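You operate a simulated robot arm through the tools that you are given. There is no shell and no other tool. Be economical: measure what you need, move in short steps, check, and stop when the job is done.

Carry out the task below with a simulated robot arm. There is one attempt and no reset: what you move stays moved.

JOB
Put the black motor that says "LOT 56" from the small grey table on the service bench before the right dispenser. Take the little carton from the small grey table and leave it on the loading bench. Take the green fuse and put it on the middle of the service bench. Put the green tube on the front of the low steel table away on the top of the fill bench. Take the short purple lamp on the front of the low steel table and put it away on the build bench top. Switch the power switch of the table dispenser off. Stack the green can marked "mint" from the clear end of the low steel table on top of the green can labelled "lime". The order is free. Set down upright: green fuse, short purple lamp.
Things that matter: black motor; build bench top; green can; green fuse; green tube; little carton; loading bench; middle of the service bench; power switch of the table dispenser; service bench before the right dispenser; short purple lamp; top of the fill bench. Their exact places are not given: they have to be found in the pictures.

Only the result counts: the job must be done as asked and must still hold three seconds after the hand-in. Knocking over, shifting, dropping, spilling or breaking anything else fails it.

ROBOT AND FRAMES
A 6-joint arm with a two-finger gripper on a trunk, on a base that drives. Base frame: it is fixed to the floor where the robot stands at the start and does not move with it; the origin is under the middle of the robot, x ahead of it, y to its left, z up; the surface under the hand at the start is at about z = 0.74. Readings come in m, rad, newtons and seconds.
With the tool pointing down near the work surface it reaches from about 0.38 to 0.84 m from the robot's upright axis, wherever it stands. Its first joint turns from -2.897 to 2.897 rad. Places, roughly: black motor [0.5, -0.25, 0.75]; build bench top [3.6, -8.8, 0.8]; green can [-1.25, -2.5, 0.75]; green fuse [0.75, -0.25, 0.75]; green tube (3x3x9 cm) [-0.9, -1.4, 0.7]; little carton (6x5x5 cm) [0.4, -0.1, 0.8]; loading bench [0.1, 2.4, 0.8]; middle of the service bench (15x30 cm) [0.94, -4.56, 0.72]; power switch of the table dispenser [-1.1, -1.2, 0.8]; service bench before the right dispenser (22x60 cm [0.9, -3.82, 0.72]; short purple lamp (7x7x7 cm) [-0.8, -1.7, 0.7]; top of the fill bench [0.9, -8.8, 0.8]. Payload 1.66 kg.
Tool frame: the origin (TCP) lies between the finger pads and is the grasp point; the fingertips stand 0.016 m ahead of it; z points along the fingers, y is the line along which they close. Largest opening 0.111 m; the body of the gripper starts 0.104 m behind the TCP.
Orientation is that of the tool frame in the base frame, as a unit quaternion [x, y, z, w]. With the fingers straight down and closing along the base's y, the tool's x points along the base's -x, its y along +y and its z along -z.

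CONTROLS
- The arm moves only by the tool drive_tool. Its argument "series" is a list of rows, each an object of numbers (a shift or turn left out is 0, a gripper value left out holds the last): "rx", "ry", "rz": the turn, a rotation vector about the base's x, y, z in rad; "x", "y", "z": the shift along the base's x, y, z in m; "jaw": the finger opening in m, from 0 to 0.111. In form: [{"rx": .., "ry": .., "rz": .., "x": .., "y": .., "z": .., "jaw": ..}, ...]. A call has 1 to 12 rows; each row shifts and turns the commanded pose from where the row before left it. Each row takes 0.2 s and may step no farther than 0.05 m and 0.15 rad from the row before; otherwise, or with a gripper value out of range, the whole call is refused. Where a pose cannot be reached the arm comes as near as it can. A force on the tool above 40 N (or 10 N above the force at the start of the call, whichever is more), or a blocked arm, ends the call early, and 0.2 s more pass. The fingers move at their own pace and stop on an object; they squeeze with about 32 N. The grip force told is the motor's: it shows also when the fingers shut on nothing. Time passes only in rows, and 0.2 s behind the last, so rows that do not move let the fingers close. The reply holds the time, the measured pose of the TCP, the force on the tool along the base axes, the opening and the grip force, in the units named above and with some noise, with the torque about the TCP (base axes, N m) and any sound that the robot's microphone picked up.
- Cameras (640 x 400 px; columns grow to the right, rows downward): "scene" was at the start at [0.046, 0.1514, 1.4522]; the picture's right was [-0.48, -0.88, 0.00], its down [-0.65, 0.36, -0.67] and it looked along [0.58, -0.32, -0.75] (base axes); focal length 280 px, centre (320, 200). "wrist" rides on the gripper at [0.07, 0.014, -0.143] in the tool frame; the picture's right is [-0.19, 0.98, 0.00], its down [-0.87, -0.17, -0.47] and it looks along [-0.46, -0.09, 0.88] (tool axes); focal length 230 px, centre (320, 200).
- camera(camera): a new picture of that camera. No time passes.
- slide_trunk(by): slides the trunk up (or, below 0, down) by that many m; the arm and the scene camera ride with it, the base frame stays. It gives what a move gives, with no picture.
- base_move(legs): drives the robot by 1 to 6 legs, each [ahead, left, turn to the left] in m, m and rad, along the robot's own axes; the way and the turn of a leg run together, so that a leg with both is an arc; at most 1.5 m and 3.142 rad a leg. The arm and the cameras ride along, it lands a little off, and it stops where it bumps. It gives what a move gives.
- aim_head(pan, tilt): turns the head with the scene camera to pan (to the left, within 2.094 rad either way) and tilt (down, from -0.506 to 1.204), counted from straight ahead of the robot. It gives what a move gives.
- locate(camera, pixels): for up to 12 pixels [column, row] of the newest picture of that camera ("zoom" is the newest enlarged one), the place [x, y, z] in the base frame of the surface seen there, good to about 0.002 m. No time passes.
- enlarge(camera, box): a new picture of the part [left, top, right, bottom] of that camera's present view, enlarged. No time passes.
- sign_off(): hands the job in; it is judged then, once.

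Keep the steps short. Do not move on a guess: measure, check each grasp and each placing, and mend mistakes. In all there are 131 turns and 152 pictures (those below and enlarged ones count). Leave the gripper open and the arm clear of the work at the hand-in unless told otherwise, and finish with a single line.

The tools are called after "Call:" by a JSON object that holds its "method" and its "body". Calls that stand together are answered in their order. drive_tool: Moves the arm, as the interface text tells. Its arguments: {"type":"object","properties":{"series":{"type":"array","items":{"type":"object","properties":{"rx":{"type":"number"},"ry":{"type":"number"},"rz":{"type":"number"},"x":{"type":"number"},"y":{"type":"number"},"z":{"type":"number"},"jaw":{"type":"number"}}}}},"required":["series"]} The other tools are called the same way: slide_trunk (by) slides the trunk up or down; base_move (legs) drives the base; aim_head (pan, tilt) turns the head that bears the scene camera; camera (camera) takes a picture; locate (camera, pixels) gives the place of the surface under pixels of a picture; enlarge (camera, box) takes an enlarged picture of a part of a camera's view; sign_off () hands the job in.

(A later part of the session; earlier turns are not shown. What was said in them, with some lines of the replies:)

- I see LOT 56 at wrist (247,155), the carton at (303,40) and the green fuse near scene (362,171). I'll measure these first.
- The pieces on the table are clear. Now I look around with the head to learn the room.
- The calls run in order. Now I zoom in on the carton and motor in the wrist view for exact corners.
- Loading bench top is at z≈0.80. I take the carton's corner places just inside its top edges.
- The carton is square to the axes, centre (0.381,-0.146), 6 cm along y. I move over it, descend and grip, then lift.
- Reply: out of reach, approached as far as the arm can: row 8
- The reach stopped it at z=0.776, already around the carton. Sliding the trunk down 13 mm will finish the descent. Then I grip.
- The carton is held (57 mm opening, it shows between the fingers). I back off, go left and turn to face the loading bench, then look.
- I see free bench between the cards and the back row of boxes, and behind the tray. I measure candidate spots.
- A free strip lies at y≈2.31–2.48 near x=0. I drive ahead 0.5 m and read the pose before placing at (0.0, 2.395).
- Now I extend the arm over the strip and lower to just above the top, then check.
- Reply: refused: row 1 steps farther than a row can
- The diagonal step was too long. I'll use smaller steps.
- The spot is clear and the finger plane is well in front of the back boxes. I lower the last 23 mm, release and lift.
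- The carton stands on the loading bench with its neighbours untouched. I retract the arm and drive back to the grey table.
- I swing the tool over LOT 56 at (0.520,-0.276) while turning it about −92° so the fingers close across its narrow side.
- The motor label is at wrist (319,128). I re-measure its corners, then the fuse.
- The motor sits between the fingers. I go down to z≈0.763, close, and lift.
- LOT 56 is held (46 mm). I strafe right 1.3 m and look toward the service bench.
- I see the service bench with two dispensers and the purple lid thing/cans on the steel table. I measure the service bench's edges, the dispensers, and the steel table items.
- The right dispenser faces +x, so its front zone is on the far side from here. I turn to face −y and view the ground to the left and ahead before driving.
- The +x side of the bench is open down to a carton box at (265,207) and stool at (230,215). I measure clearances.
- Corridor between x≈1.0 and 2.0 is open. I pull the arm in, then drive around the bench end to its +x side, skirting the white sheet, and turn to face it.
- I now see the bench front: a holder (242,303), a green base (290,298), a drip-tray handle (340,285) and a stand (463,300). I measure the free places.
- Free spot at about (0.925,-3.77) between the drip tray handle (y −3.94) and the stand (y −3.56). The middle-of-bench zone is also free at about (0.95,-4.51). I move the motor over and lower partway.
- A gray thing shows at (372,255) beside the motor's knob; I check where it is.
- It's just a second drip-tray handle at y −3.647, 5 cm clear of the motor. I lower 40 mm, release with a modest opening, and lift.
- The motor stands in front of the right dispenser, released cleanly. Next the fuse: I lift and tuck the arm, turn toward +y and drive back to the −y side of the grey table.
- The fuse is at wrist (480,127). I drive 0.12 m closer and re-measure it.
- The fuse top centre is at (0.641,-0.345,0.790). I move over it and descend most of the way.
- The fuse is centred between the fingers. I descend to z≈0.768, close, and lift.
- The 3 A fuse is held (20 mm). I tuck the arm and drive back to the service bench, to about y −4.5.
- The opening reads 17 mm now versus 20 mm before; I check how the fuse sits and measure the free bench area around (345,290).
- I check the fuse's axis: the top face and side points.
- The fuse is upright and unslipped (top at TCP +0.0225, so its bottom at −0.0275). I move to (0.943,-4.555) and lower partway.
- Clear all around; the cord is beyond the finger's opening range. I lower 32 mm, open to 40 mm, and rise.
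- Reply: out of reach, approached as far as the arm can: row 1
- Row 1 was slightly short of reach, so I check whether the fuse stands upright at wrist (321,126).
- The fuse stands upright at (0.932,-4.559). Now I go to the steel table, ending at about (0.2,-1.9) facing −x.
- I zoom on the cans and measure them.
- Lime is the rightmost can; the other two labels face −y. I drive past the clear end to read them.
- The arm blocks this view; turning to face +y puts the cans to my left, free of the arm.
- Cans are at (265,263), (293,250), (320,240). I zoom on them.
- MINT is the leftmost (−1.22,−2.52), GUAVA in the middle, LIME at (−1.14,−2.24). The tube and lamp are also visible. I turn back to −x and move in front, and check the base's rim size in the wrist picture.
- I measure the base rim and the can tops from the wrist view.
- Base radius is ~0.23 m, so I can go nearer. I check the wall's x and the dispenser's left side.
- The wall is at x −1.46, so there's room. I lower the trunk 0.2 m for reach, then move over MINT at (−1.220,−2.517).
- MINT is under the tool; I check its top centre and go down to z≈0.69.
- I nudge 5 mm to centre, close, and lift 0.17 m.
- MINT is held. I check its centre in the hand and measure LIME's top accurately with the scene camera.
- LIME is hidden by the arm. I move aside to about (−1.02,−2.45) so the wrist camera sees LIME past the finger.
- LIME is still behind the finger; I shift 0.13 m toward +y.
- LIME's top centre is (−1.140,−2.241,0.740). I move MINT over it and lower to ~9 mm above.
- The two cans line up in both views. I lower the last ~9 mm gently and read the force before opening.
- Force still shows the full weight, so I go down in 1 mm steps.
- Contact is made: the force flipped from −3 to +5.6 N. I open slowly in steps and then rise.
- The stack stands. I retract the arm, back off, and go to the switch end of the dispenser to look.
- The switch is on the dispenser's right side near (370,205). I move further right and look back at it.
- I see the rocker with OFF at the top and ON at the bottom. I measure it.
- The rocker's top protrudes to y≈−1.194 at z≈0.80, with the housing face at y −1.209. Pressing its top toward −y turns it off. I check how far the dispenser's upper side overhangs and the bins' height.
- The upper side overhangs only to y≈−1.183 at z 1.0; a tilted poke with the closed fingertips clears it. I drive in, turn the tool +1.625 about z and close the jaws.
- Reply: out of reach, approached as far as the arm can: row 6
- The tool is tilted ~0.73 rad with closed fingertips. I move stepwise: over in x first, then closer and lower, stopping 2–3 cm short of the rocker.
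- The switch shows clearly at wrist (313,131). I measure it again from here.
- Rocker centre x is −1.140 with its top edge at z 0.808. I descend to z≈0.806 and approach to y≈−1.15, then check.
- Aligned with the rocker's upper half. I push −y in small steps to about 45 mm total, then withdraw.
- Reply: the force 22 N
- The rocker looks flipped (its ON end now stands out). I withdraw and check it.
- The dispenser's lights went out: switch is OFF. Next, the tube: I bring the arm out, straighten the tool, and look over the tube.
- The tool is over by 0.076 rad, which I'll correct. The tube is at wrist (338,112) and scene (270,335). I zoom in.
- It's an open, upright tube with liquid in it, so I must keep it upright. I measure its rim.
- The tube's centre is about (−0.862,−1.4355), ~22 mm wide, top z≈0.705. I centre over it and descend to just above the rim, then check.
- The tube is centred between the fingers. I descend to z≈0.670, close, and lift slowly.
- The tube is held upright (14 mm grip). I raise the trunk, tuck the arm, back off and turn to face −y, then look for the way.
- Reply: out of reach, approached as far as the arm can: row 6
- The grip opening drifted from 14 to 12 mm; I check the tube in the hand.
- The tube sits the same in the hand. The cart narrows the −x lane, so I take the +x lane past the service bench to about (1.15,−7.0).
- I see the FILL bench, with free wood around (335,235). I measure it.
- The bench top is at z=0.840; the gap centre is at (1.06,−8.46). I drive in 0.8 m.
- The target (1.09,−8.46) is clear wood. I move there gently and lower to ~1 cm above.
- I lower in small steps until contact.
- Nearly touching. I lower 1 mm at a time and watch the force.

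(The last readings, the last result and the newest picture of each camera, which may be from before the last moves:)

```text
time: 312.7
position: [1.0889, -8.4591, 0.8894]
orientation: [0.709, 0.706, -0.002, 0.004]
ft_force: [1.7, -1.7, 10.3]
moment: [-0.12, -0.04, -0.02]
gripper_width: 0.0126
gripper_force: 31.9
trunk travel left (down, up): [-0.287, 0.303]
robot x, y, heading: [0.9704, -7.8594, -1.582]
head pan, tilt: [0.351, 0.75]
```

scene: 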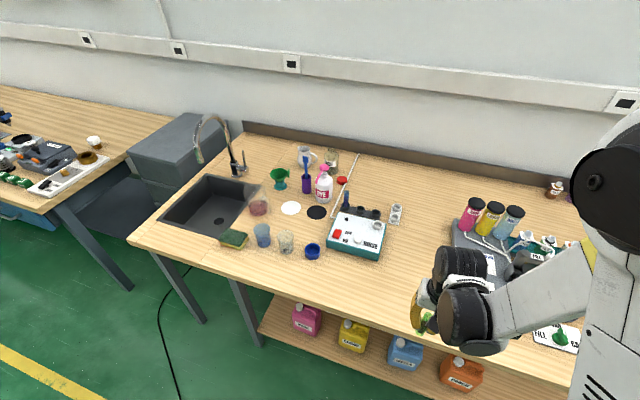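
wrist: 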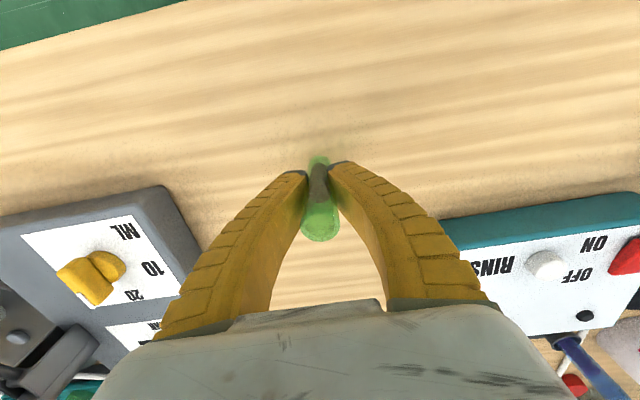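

Contact (10 N). I ease up 0.5 mm, open gently, and rise straight up.

Call:
{"method": "drive_tool", "body": {"series": [{"z": 0.0005}, {"jaw": 0.02}, {"jaw": 0.03}, {"jaw": 0.05}, {}, {"z": 0.03}, {"z": 0.045}, {"z": 0.045}, {"z": 0.045}, {}]}}

Call:
{"method": "camera", "body": {"camera": "wrist"}}

Call:
{"method": "enlarge", "body": {"camera": "scene", "box": [350, 230, 450, 310]}}

```text
time: 314.9
position: [1.0888, -8.4595, 1.0568]
orientation: [0.709, 0.705, -0.002, 0.002]
ft_force: [0.2, -0.4, -0.1]
moment: [0.03, 0.02, 0.0]
gripper_width: 0.0522
gripper_force: 1.1
trunk travel left (down, up): [-0.287, 0.303]
robot x, y, heading: [0.9738, -7.8561, -1.584]
head pan, tilt: [0.351, 0.75]
```

```text
39 pictures are left
```

wrist: 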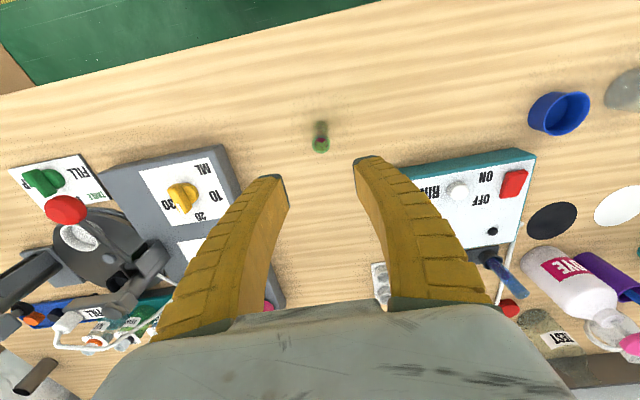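

```text
5.00 times, centred on (400, 270) of scene
```

zoom: 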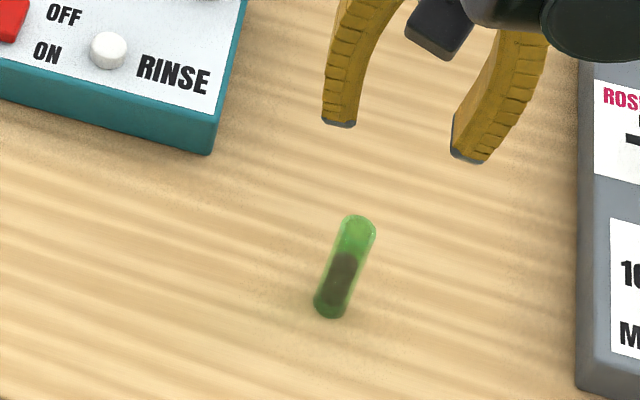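

The tube stands upright on the fill bench. I retract and drive back along the same lane.

Call:
{"method": "drive_tool", "body": {"series": [{"y": 0.045}, {"y": 0.045}, {"y": 0.045}, {"y": 0.03}]}}

Call:
{"method": "base_move", "body": {"legs": [[-0.8, 0, 0.01], [0, 0.55, 0], [-1.5, 0, 0], [-1.5, 0, 0], [-0.6, 0, 0]]}}

```text
time: 315.9
position: [1.0895, -8.2941, 1.0577]
orientation: [0.709, 0.706, -0.002, 0.003]
ft_force: [-0.4, -0.3, 1.1]
moment: [-0.01, 0.02, 0.0]
gripper_width: 0.0523
gripper_force: 1.6
trunk travel left (down, up): [-0.287, 0.303]
robot x, y, heading: [0.9741, -7.8548, -1.588]
head pan, tilt: [0.351, 0.75]
```

```text
time: 339.9
position: [1.5931, -3.9242, 1.0579]
orientation: [0.697, 0.717, -0.002, 0.004]
ft_force: [0.0, 0.0, 0.1]
moment: [-0.01, 0.0, 0.0]
gripper_width: 0.0523
gripper_force: 1.3
trunk travel left (down, up): [-0.287, 0.303]
robot x, y, heading: [1.4583, -3.4935, -1.549]
head pan, tilt: [0.351, 0.75]
```

Call:
{"method": "base_move", "body": {"legs": [[-0.5, -0.33, 0], [-1.0, -1.1, 0], [-0.25, 0, 0], [0, 0, -1.593], [0.3, 0, 0]]}}

Call:
{"method": "drive_tool", "body": {"series": [{"jaw": 0.111}, {}]}}

Call:
{"method": "camera", "body": {"camera": "wrist"}}

Call:
{"method": "aim_head", "body": {"pan": 0.1, "tilt": 0.8}}

Call:
{"method": "camera", "body": {"camera": "scene"}}

```text
time: 357.1
position: [-0.7197, -1.8967, 1.056]
orientation: [1.0, 0.012, -0.004, -0.001]
ft_force: [0.7, -0.2, -0.1]
moment: [0.03, -0.06, 0.01]
gripper_width: 0.0524
gripper_force: 1.2
trunk travel left (down, up): [-0.287, 0.303]
robot x, y, heading: [-0.2896, -1.7679, -3.121]
head pan, tilt: [0.351, 0.75]
```

```text
time: 357.7
position: [-0.7191, -1.8961, 1.0575]
orientation: [1.0, 0.012, -0.003, 0.0]
ft_force: [0.0, 0.3, 0.1]
moment: [0.0, -0.01, 0.01]
gripper_width: 0.1111
gripper_force: 0.1
trunk travel left (down, up): [-0.287, 0.303]
robot x, y, heading: [-0.2879, -1.7653, -3.125]
head pan, tilt: [0.351, 0.75]
```

```text
37 pictures are left
```

wrist: 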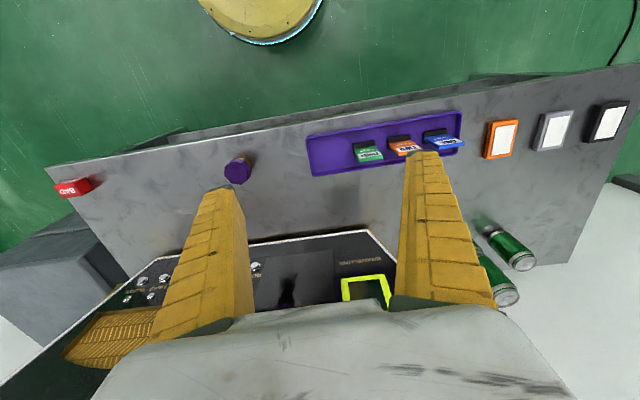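

```text
time: 358.5
position: [-0.719, -1.8966, 1.0571]
orientation: [1.0, 0.011, -0.004, 0.0]
ft_force: [-0.1, -0.8, -1.0]
moment: [0.01, 0.02, -0.03]
gripper_width: 0.1108
gripper_force: 0.0
trunk travel left (down, up): [-0.287, 0.303]
robot x, y, heading: [-0.2866, -1.7644, -3.121]
head pan, tilt: [0.099, 0.799]
```

```text
36 pictures are left
```

scene: 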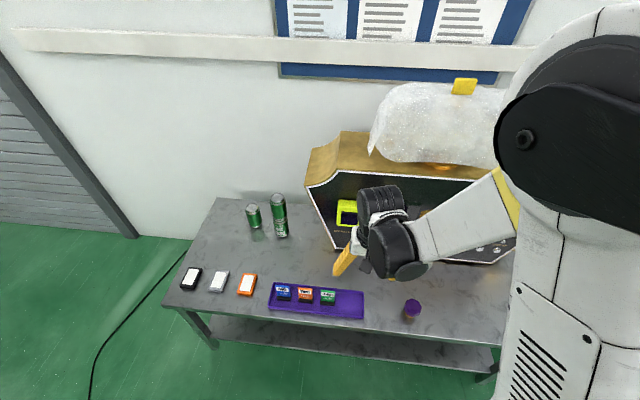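

The lamp is at scene (412,308) and wrist (237,170); the can stack still stands. I measure the lamp.

Call:
{"method": "enlarge", "body": {"camera": "wrist", "box": [200, 135, 280, 195]}}

Call:
{"method": "locate", "body": {"camera": "zoom", "pixels": [[310, 250], [230, 250], [390, 250], [310, 200], [310, 300], [250, 180], [200, 200]]}}

Call:
{"method": "enlarge", "body": {"camera": "scene", "box": [380, 280, 450, 330]}}

Call:
{"method": "locate", "body": {"camera": "scene", "pixels": [[412, 304], [412, 310], [411, 317], [404, 304], [420, 304], [412, 299]]}}

```text
6.67 times, centred on (240, 165) of wrist
```

zoom: 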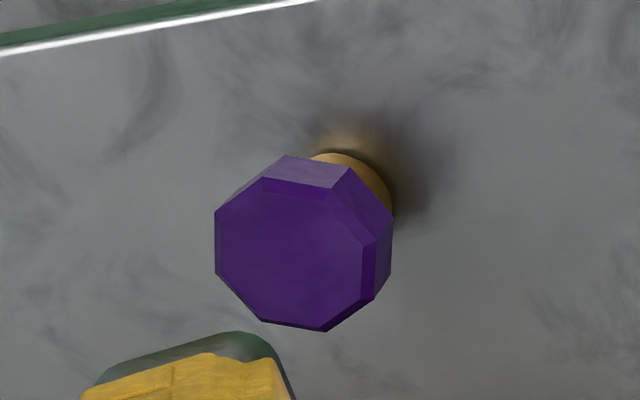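

```text
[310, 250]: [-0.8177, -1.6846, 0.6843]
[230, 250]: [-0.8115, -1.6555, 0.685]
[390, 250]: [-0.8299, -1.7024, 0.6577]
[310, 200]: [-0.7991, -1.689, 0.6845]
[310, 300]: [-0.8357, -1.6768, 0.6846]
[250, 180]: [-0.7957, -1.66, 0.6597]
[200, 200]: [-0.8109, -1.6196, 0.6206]
```

```text
8.00 times, centred on (415, 305) of scene
```

zoom: 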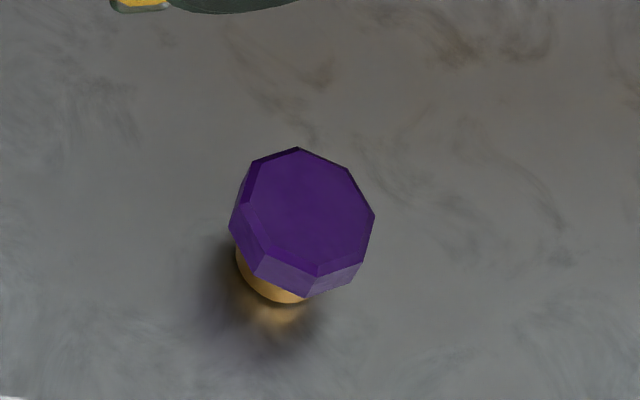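

```text
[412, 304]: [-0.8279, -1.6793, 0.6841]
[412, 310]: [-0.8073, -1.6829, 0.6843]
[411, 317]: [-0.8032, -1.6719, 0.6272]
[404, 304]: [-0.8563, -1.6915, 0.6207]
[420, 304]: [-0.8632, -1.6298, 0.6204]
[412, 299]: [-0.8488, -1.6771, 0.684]
```

Lamp centre ≈(−0.818,−1.678), top z 0.685. I move above it, lower the trunk 0.2 m, and take the octagon's vertices to align with its flats.

Call:
{"method": "drive_tool", "body": {"series": [{"x": -0.02, "y": 0.043}, {"x": -0.02, "y": 0.043}, {"x": -0.02, "y": 0.043}, {"x": -0.02, "y": 0.044}, {"x": -0.019, "y": 0.044}, {}]}}

Call:
{"method": "slide_trunk", "body": {"by": -0.2}}

Call:
{"method": "enlarge", "body": {"camera": "wrist", "box": [270, 80, 390, 180]}}

```text
time: 359.9
position: [-0.8195, -1.6792, 1.0564]
orientation: [1.0, 0.012, -0.004, 0.001]
ft_force: [0.8, -1.4, -0.2]
moment: [0.01, 0.0, 0.02]
gripper_width: 0.1109
gripper_force: 0.1
trunk travel left (down, up): [-0.287, 0.303]
robot x, y, heading: [-0.2847, -1.7664, -3.125]
head pan, tilt: [0.099, 0.799]
```

```text
time: 362.1
position: [-0.8196, -1.6796, 0.8574]
orientation: [1.0, 0.011, -0.004, 0.0]
ft_force: [0.1, 0.0, -0.4]
moment: [0.01, 0.02, -0.01]
gripper_width: 0.111
gripper_force: 0.1
trunk travel left (down, up): [-0.087, 0.503]
robot x, y, heading: [-0.2885, -1.7622, -3.124]
head pan, tilt: [0.099, 0.799]
```

```text
4.00 times, centred on (330, 130) of wrist
```

zoom: 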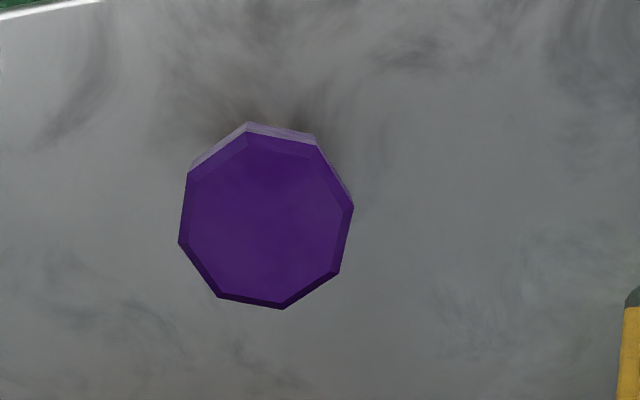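

Call:
{"method": "locate", "body": {"camera": "zoom", "pixels": [[249, 136], [315, 147], [345, 205], [333, 268], [280, 304], [221, 292], [184, 240], [191, 175], [266, 218]]}}

```text
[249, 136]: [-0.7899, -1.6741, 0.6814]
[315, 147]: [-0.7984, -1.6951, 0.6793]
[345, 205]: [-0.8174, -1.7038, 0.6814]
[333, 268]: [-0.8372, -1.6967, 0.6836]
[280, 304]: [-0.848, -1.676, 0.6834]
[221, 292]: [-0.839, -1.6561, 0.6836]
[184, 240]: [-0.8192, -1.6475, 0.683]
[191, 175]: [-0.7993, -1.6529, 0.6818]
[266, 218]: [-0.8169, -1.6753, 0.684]
```

Vertices lie along the axes, so I rotate the tool −0.365 to grip across flats, centre at (−0.819,−1.6757), and descend to the shade height z≈0.667.

Call:
{"method": "drive_tool", "body": {"series": [{"rz": -0.122, "y": 0.004}, {"rz": -0.122}, {"rz": -0.121}, {"z": -0.045}, {"z": -0.045}, {"z": -0.03}, {}]}}

Call:
{"method": "camera", "body": {"camera": "wrist"}}

```text
time: 363.7
position: [-0.8197, -1.675, 0.7369]
orientation: [0.985, -0.17, -0.004, 0.0]
ft_force: [0.8, -0.7, 0.2]
moment: [0.01, -0.01, 0.0]
gripper_width: 0.111
gripper_force: 0.1
trunk travel left (down, up): [-0.087, 0.503]
robot x, y, heading: [-0.2888, -1.7669, -3.127]
head pan, tilt: [0.099, 0.799]
```

```text
32 pictures are left
```

wrist: 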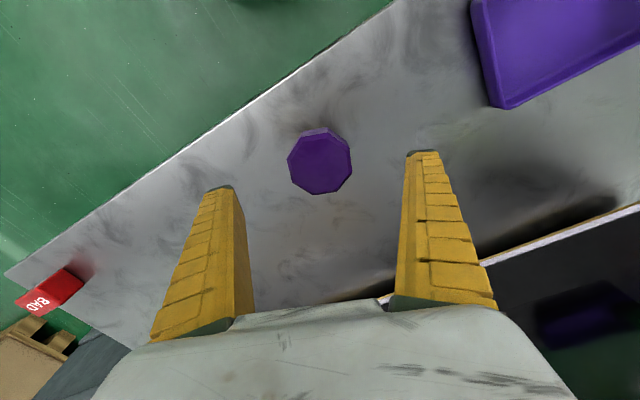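

Centred. I descend 70 mm, close, and lift.

Call:
{"method": "drive_tool", "body": {"series": [{"z": -0.04}, {"z": -0.03}, {}, {"jaw": 0.04}, {}, {}, {}, {"z": 0.03}, {"z": 0.045}, {"z": 0.045}, {}]}}

Call:
{"method": "enlarge", "body": {"camera": "wrist", "box": [240, 110, 400, 240]}}

```text
time: 366.1
position: [-0.8262, -1.676, 0.7894]
orientation: [0.985, -0.17, -0.003, 0.0]
ft_force: [-0.8, -0.6, -0.7]
moment: [0.0, 0.01, -0.02]
gripper_width: 0.0587
gripper_force: 31.8
out of reach, approached as far as the arm can: row 2
trunk travel left (down, up): [-0.087, 0.503]
robot x, y, heading: [-0.2917, -1.7659, -3.124]
head pan, tilt: [0.099, 0.799]
```

```text
3.08 times, centred on (320, 175) of wrist
```

zoom: 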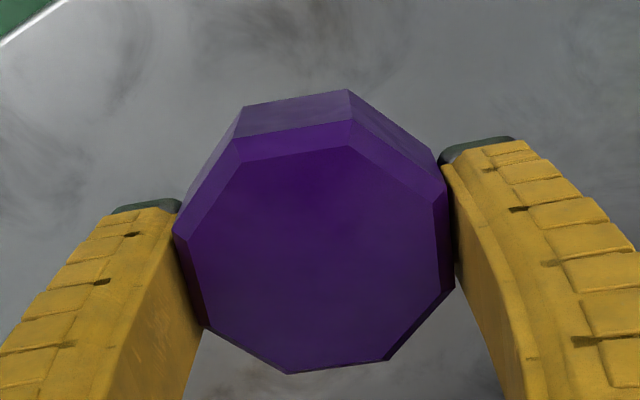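

The lamp is held (59 mm). I check that its top is level and its height relative to the TCP.

Call:
{"method": "locate", "body": {"camera": "zoom", "pixels": [[250, 170], [350, 155], [430, 220], [420, 290], [300, 360], [200, 240], [320, 260]]}}

Call:
{"method": "slide_trunk", "body": {"by": 0.28}}

Call:
{"method": "drive_tool", "body": {"series": [{"x": 0.04, "y": -0.02}, {"x": 0.04, "y": -0.02}, {"x": 0.02, "y": -0.02}, {}]}}

Call:
{"method": "base_move", "body": {"legs": [[-0.32, 0, 0], [0, 0, 1.555], [0.25, 0, 0], [0.95, 1.1, 0], [0.5, 0.35, 0]]}}

```text
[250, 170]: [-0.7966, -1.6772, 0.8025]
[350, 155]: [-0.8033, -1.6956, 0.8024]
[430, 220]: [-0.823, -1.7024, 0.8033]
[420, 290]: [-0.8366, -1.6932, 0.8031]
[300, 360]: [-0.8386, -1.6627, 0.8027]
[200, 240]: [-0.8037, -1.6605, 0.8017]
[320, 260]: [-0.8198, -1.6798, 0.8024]
```

```text
time: 368.9
position: [-0.8258, -1.6755, 1.07]
orientation: [0.985, -0.171, -0.003, -0.001]
ft_force: [-0.2, -0.4, -1.8]
moment: [0.0, 0.01, -0.03]
gripper_width: 0.0581
gripper_force: 32.2
trunk travel left (down, up): [-0.367, 0.223]
robot x, y, heading: [-0.2878, -1.7635, -3.131]
head pan, tilt: [0.099, 0.799]
```

```text
time: 369.9
position: [-0.7297, -1.7357, 1.0774]
orientation: [0.985, -0.17, -0.004, -0.001]
ft_force: [0.4, 0.6, -1.0]
moment: [-0.01, -0.01, 0.01]
gripper_width: 0.0583
gripper_force: 31.9
out of reach, approached as far as the arm can: row 3
trunk travel left (down, up): [-0.367, 0.223]
robot x, y, heading: [-0.2917, -1.7685, -3.126]
head pan, tilt: [0.099, 0.799]
```

```text
time: 387.0
position: [1.3753, -3.9363, 1.0776]
orientation: [0.829, 0.559, -0.003, 0.002]
ft_force: [-0.6, -0.6, -1.0]
moment: [0.0, 0.01, 0.03]
gripper_width: 0.0578
gripper_force: 31.8
trunk travel left (down, up): [-0.367, 0.223]
robot x, y, heading: [1.4246, -3.4966, -1.602]
head pan, tilt: [0.099, 0.799]
```

The lamp's top is level (TCP +0.013, so bottom at about −0.0515). I drive on past the service bench and across toward the build bench, then look.

Call:
{"method": "base_move", "body": {"legs": [[1.5, 0, 0.03], [1.5, 0, 0], [0.2, 1.2, 0], [0.1, 1.0, 0]]}}

Call:
{"method": "aim_head", "body": {"pan": 0.05, "tilt": 0.4}}

Call:
{"method": "camera", "body": {"camera": "scene"}}

```text
time: 411.8
position: [3.5833, -7.1408, 1.0781]
orientation: [0.818, 0.575, -0.002, 0.001]
ft_force: [0.3, 1.1, -0.8]
moment: [-0.02, 0.01, 0.02]
gripper_width: 0.0575
gripper_force: 32.0
trunk travel left (down, up): [-0.367, 0.223]
robot x, y, heading: [3.6156, -6.7022, -1.556]
head pan, tilt: [0.099, 0.799]
```

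```text
time: 412.7
position: [3.5824, -7.14, 1.0789]
orientation: [0.818, 0.575, -0.003, 0.002]
ft_force: [-0.1, 0.0, -0.4]
moment: [0.0, -0.04, 0.0]
gripper_width: 0.0574
gripper_force: 31.8
trunk travel left (down, up): [-0.367, 0.223]
robot x, y, heading: [3.6191, -6.7034, -1.559]
head pan, tilt: [0.051, 0.4]
```

```text
30 pictures are left
```

scene: 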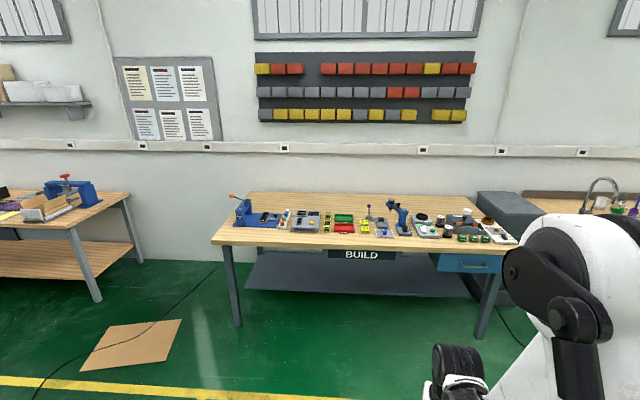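

The BUILD bench is ahead. I zoom for a free spot and measure.

Call:
{"method": "enlarge", "body": {"camera": "scene", "box": [200, 180, 540, 260]}}

Call:
{"method": "locate", "body": {"camera": "scene", "pixels": [[320, 240], [320, 247], [260, 238], [320, 205], [380, 241], [295, 236], [300, 205], [420, 205], [260, 200], [350, 196], [310, 238]]}}

```text
1.88 times, centred on (370, 220) of scene
```

zoom: 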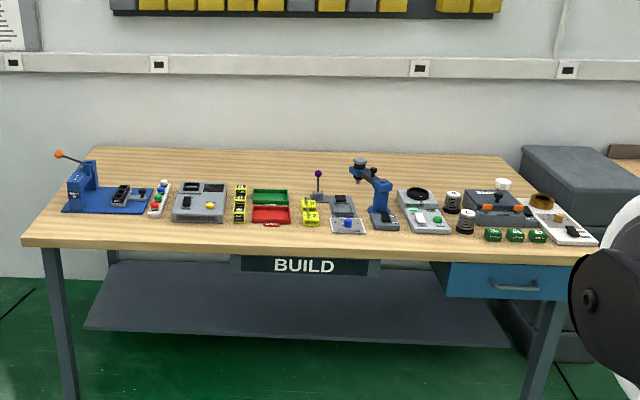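

```text
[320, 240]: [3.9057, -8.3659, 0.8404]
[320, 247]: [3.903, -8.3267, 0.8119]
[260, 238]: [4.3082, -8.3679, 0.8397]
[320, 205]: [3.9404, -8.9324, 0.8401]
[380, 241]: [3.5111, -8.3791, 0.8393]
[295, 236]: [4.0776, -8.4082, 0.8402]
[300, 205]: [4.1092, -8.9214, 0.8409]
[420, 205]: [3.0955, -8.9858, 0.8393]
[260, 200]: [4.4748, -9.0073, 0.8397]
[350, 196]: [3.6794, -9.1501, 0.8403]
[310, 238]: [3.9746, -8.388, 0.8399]
```

Bench top z=0.840. In front of the blue press (around px (263,235)) there's a deeper free strip. I check it and the cardboard sheet's extent.

Call:
{"method": "locate", "body": {"camera": "scene", "pixels": [[180, 322], [166, 360], [263, 234], [263, 228], [282, 228], [300, 232], [240, 228], [232, 197], [255, 229], [270, 229]]}}

Call:
{"method": "enlarge", "body": {"camera": "scene", "box": [205, 185, 345, 255]}}

```text
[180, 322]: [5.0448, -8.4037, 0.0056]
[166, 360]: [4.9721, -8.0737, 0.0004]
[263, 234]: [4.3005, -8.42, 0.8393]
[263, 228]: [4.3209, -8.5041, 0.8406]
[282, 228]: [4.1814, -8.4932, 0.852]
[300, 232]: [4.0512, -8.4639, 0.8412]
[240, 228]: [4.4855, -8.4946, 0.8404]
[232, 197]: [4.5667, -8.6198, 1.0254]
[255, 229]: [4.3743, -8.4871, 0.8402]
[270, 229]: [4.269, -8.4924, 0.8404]
```

```text
4.57 times, centred on (275, 220) of scene
```

zoom: 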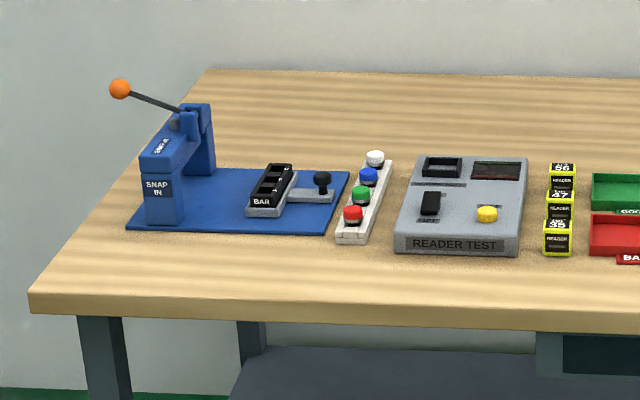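

The spot (4.31,−8.425) is free: press base begins at y≈−8.51, edge at −8.33. I drive there.

Call:
{"method": "base_move", "body": {"legs": [[1.08, 0.7, 0]]}}

Call:
{"method": "camera", "body": {"camera": "wrist"}}

```text
time: 419.1
position: [4.3202, -8.1879, 1.0791]
orientation: [0.81, 0.587, -0.004, 0.002]
ft_force: [-0.8, -1.3, -0.7]
moment: [-0.02, 0.04, -0.03]
gripper_width: 0.0573
gripper_force: 31.7
trunk travel left (down, up): [-0.367, 0.223]
robot x, y, heading: [4.3409, -7.7473, -1.526]
head pan, tilt: [0.051, 0.4]
```

```text
27 pictures are left
```

wrist: 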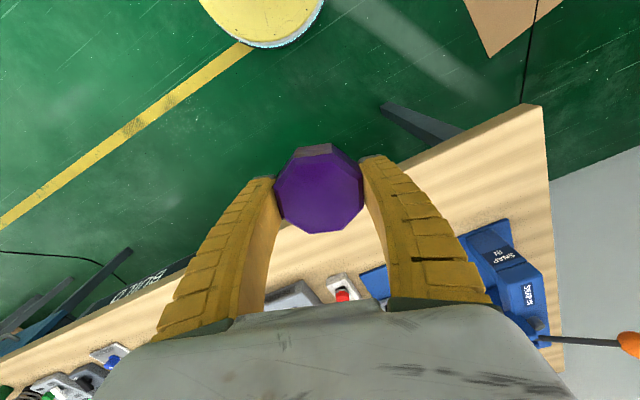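

I extend to the spot and lower to about 1 cm above.

Call:
{"method": "drive_tool", "body": {"series": [{"y": -0.048, "x": -0.003}, {"y": -0.048, "x": -0.003}, {"y": -0.048, "x": -0.003}, {"y": -0.048}, {"y": -0.045}, {"z": -0.045}, {"z": -0.045}, {"z": -0.045}, {"z": -0.038}, {}]}}

Call:
{"method": "camera", "body": {"camera": "wrist"}}

Call:
{"method": "aim_head", "body": {"pan": 0.15, "tilt": 0.8}}

Call:
{"method": "camera", "body": {"camera": "scene"}}

```text
time: 421.3
position: [4.3128, -8.4259, 0.9052]
orientation: [0.809, 0.587, -0.002, 0.002]
ft_force: [0.0, 0.4, -1.3]
moment: [-0.06, 0.02, -0.01]
gripper_width: 0.0574
gripper_force: 32.0
trunk travel left (down, up): [-0.367, 0.223]
robot x, y, heading: [4.3423, -7.7429, -1.528]
head pan, tilt: [0.051, 0.4]
```

```text
26 pictures are left
```

wrist: 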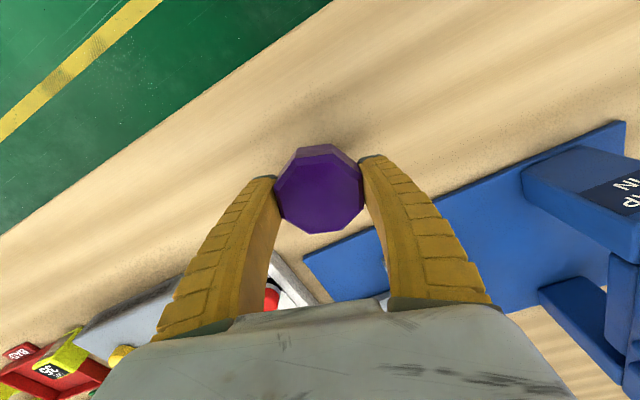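

```text
time: 422.2
position: [4.3112, -8.4259, 0.9059]
orientation: [0.81, 0.587, -0.003, 0.002]
ft_force: [0.0, -0.5, -1.1]
moment: [-0.05, 0.0, 0.03]
gripper_width: 0.0572
gripper_force: 32.6
trunk travel left (down, up): [-0.367, 0.223]
robot x, y, heading: [4.3392, -7.7456, -1.531]
head pan, tilt: [0.15, 0.799]
```

```text
25 pictures are left
```

scene: 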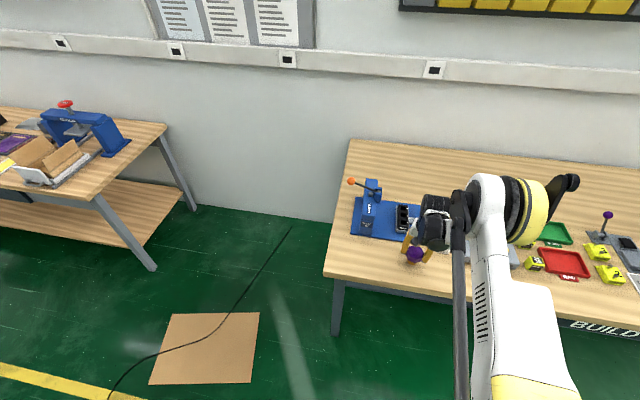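

Clear. I lower gently toward contact.

Call:
{"method": "drive_tool", "body": {"series": [{"z": -0.01}, {"z": -0.002}, {}]}}

Call:
{"method": "drive_tool", "body": {"series": [{"z": -0.0015}, {}]}}

```text
time: 423.0
position: [4.3106, -8.4258, 0.8934]
orientation: [0.809, 0.587, -0.003, 0.003]
ft_force: [0.3, -0.3, -0.9]
moment: [-0.02, -0.03, 0.0]
gripper_width: 0.0573
gripper_force: 31.9
trunk travel left (down, up): [-0.367, 0.223]
robot x, y, heading: [4.3376, -7.7482, -1.532]
head pan, tilt: [0.15, 0.799]
```

```text
time: 423.6
position: [4.3114, -8.4251, 0.8922]
orientation: [0.81, 0.587, -0.002, 0.002]
ft_force: [-0.2, -1.9, 7.3]
moment: [-0.01, -0.01, -0.02]
gripper_width: 0.0578
gripper_force: 32.2
trunk travel left (down, up): [-0.367, 0.223]
robot x, y, heading: [4.3371, -7.7444, -1.529]
head pan, tilt: [0.15, 0.799]
```

Contact (7 N). I open in steps and rise.

Call:
{"method": "drive_tool", "body": {"series": [{"jaw": 0.065}, {"jaw": 0.078}, {}, {"z": 0.03}, {"z": 0.045}, {"z": 0.045}, {"z": 0.045}, {"y": 0.048}, {"y": 0.048}, {"y": 0.048}, {"jaw": 0.111}, {}]}}

Call:
{"method": "camera", "body": {"camera": "scene"}}

Call:
{"method": "enlarge", "body": {"camera": "scene", "box": [340, 180, 480, 290]}}

Call:
{"method": "camera", "body": {"camera": "wrist"}}

```text
time: 426.2
position: [4.3106, -8.2783, 1.0576]
orientation: [0.81, 0.587, -0.003, 0.002]
ft_force: [-0.2, 0.5, 0.3]
moment: [-0.01, -0.02, 0.02]
gripper_width: 0.1111
gripper_force: 0.1
trunk travel left (down, up): [-0.367, 0.223]
robot x, y, heading: [4.3388, -7.7448, -1.524]
head pan, tilt: [0.15, 0.799]
```

```text
24 pictures are left
```

scene: 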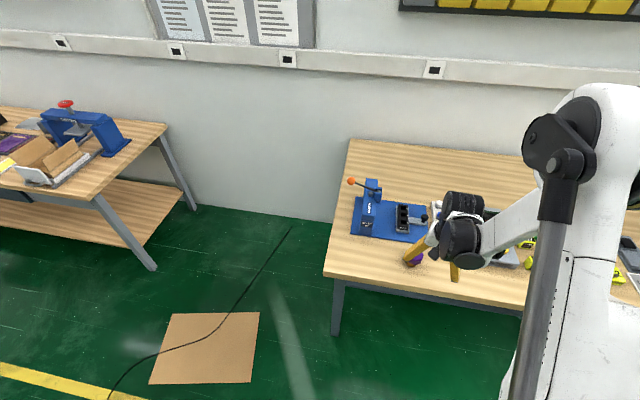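

```text
3.64 times, centred on (410, 235) of scene
```

zoom: 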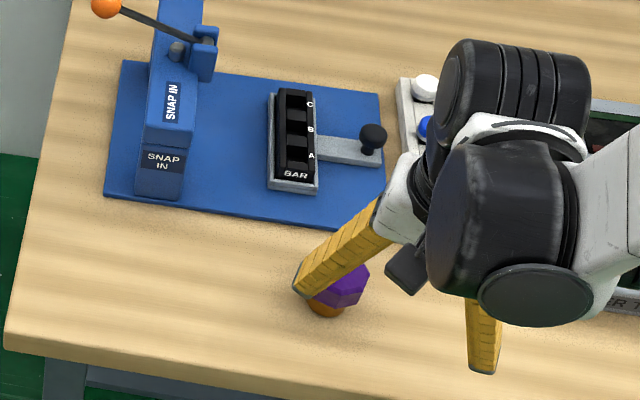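

```text
22 pictures are left
```

wrist: 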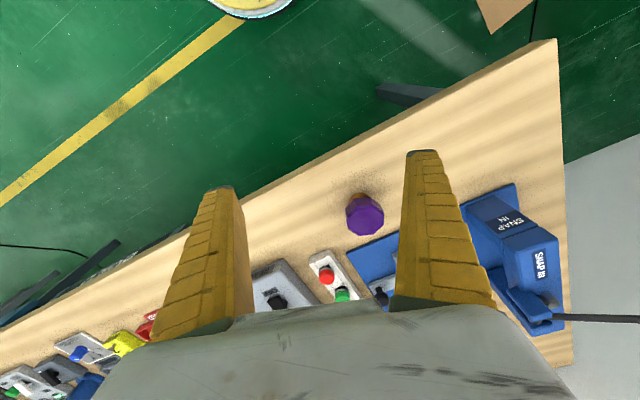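

The lamp stands upright on the build bench. I back away to clear the work and take one last look.

Call:
{"method": "base_move", "body": {"legs": [[-0.5, 0, 0]]}}

Call:
{"method": "enlarge", "body": {"camera": "scene", "box": [300, 120, 560, 280]}}

```text
time: 429.1
position: [4.2925, -7.7795, 1.0586]
orientation: [0.807, 0.59, -0.002, 0.002]
ft_force: [-0.1, 0.4, 0.5]
moment: [0.01, 0.0, 0.01]
gripper_width: 0.1108
gripper_force: 0.0
trunk travel left (down, up): [-0.367, 0.223]
robot x, y, heading: [4.3179, -7.2459, -1.524]
head pan, tilt: [0.15, 0.799]
```

```text
2.46 times, centred on (430, 200) of scene
```

zoom: 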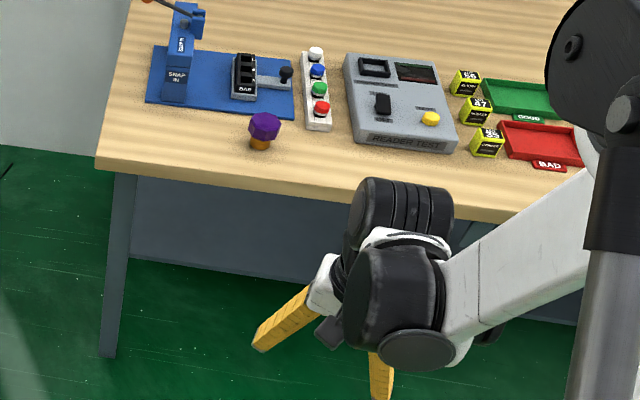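

The lamp is upright, the neighbouring items are undisturbed, the gripper is open and the arm is clear. I hand in.

Call:
{"method": "sign_off", "body": {}}

```text
The job is handed in.
```

All seven parts of the job were carried out, each was checked in the pictures right after it was done, and the job is handed in with the gripper open and the arm clear.
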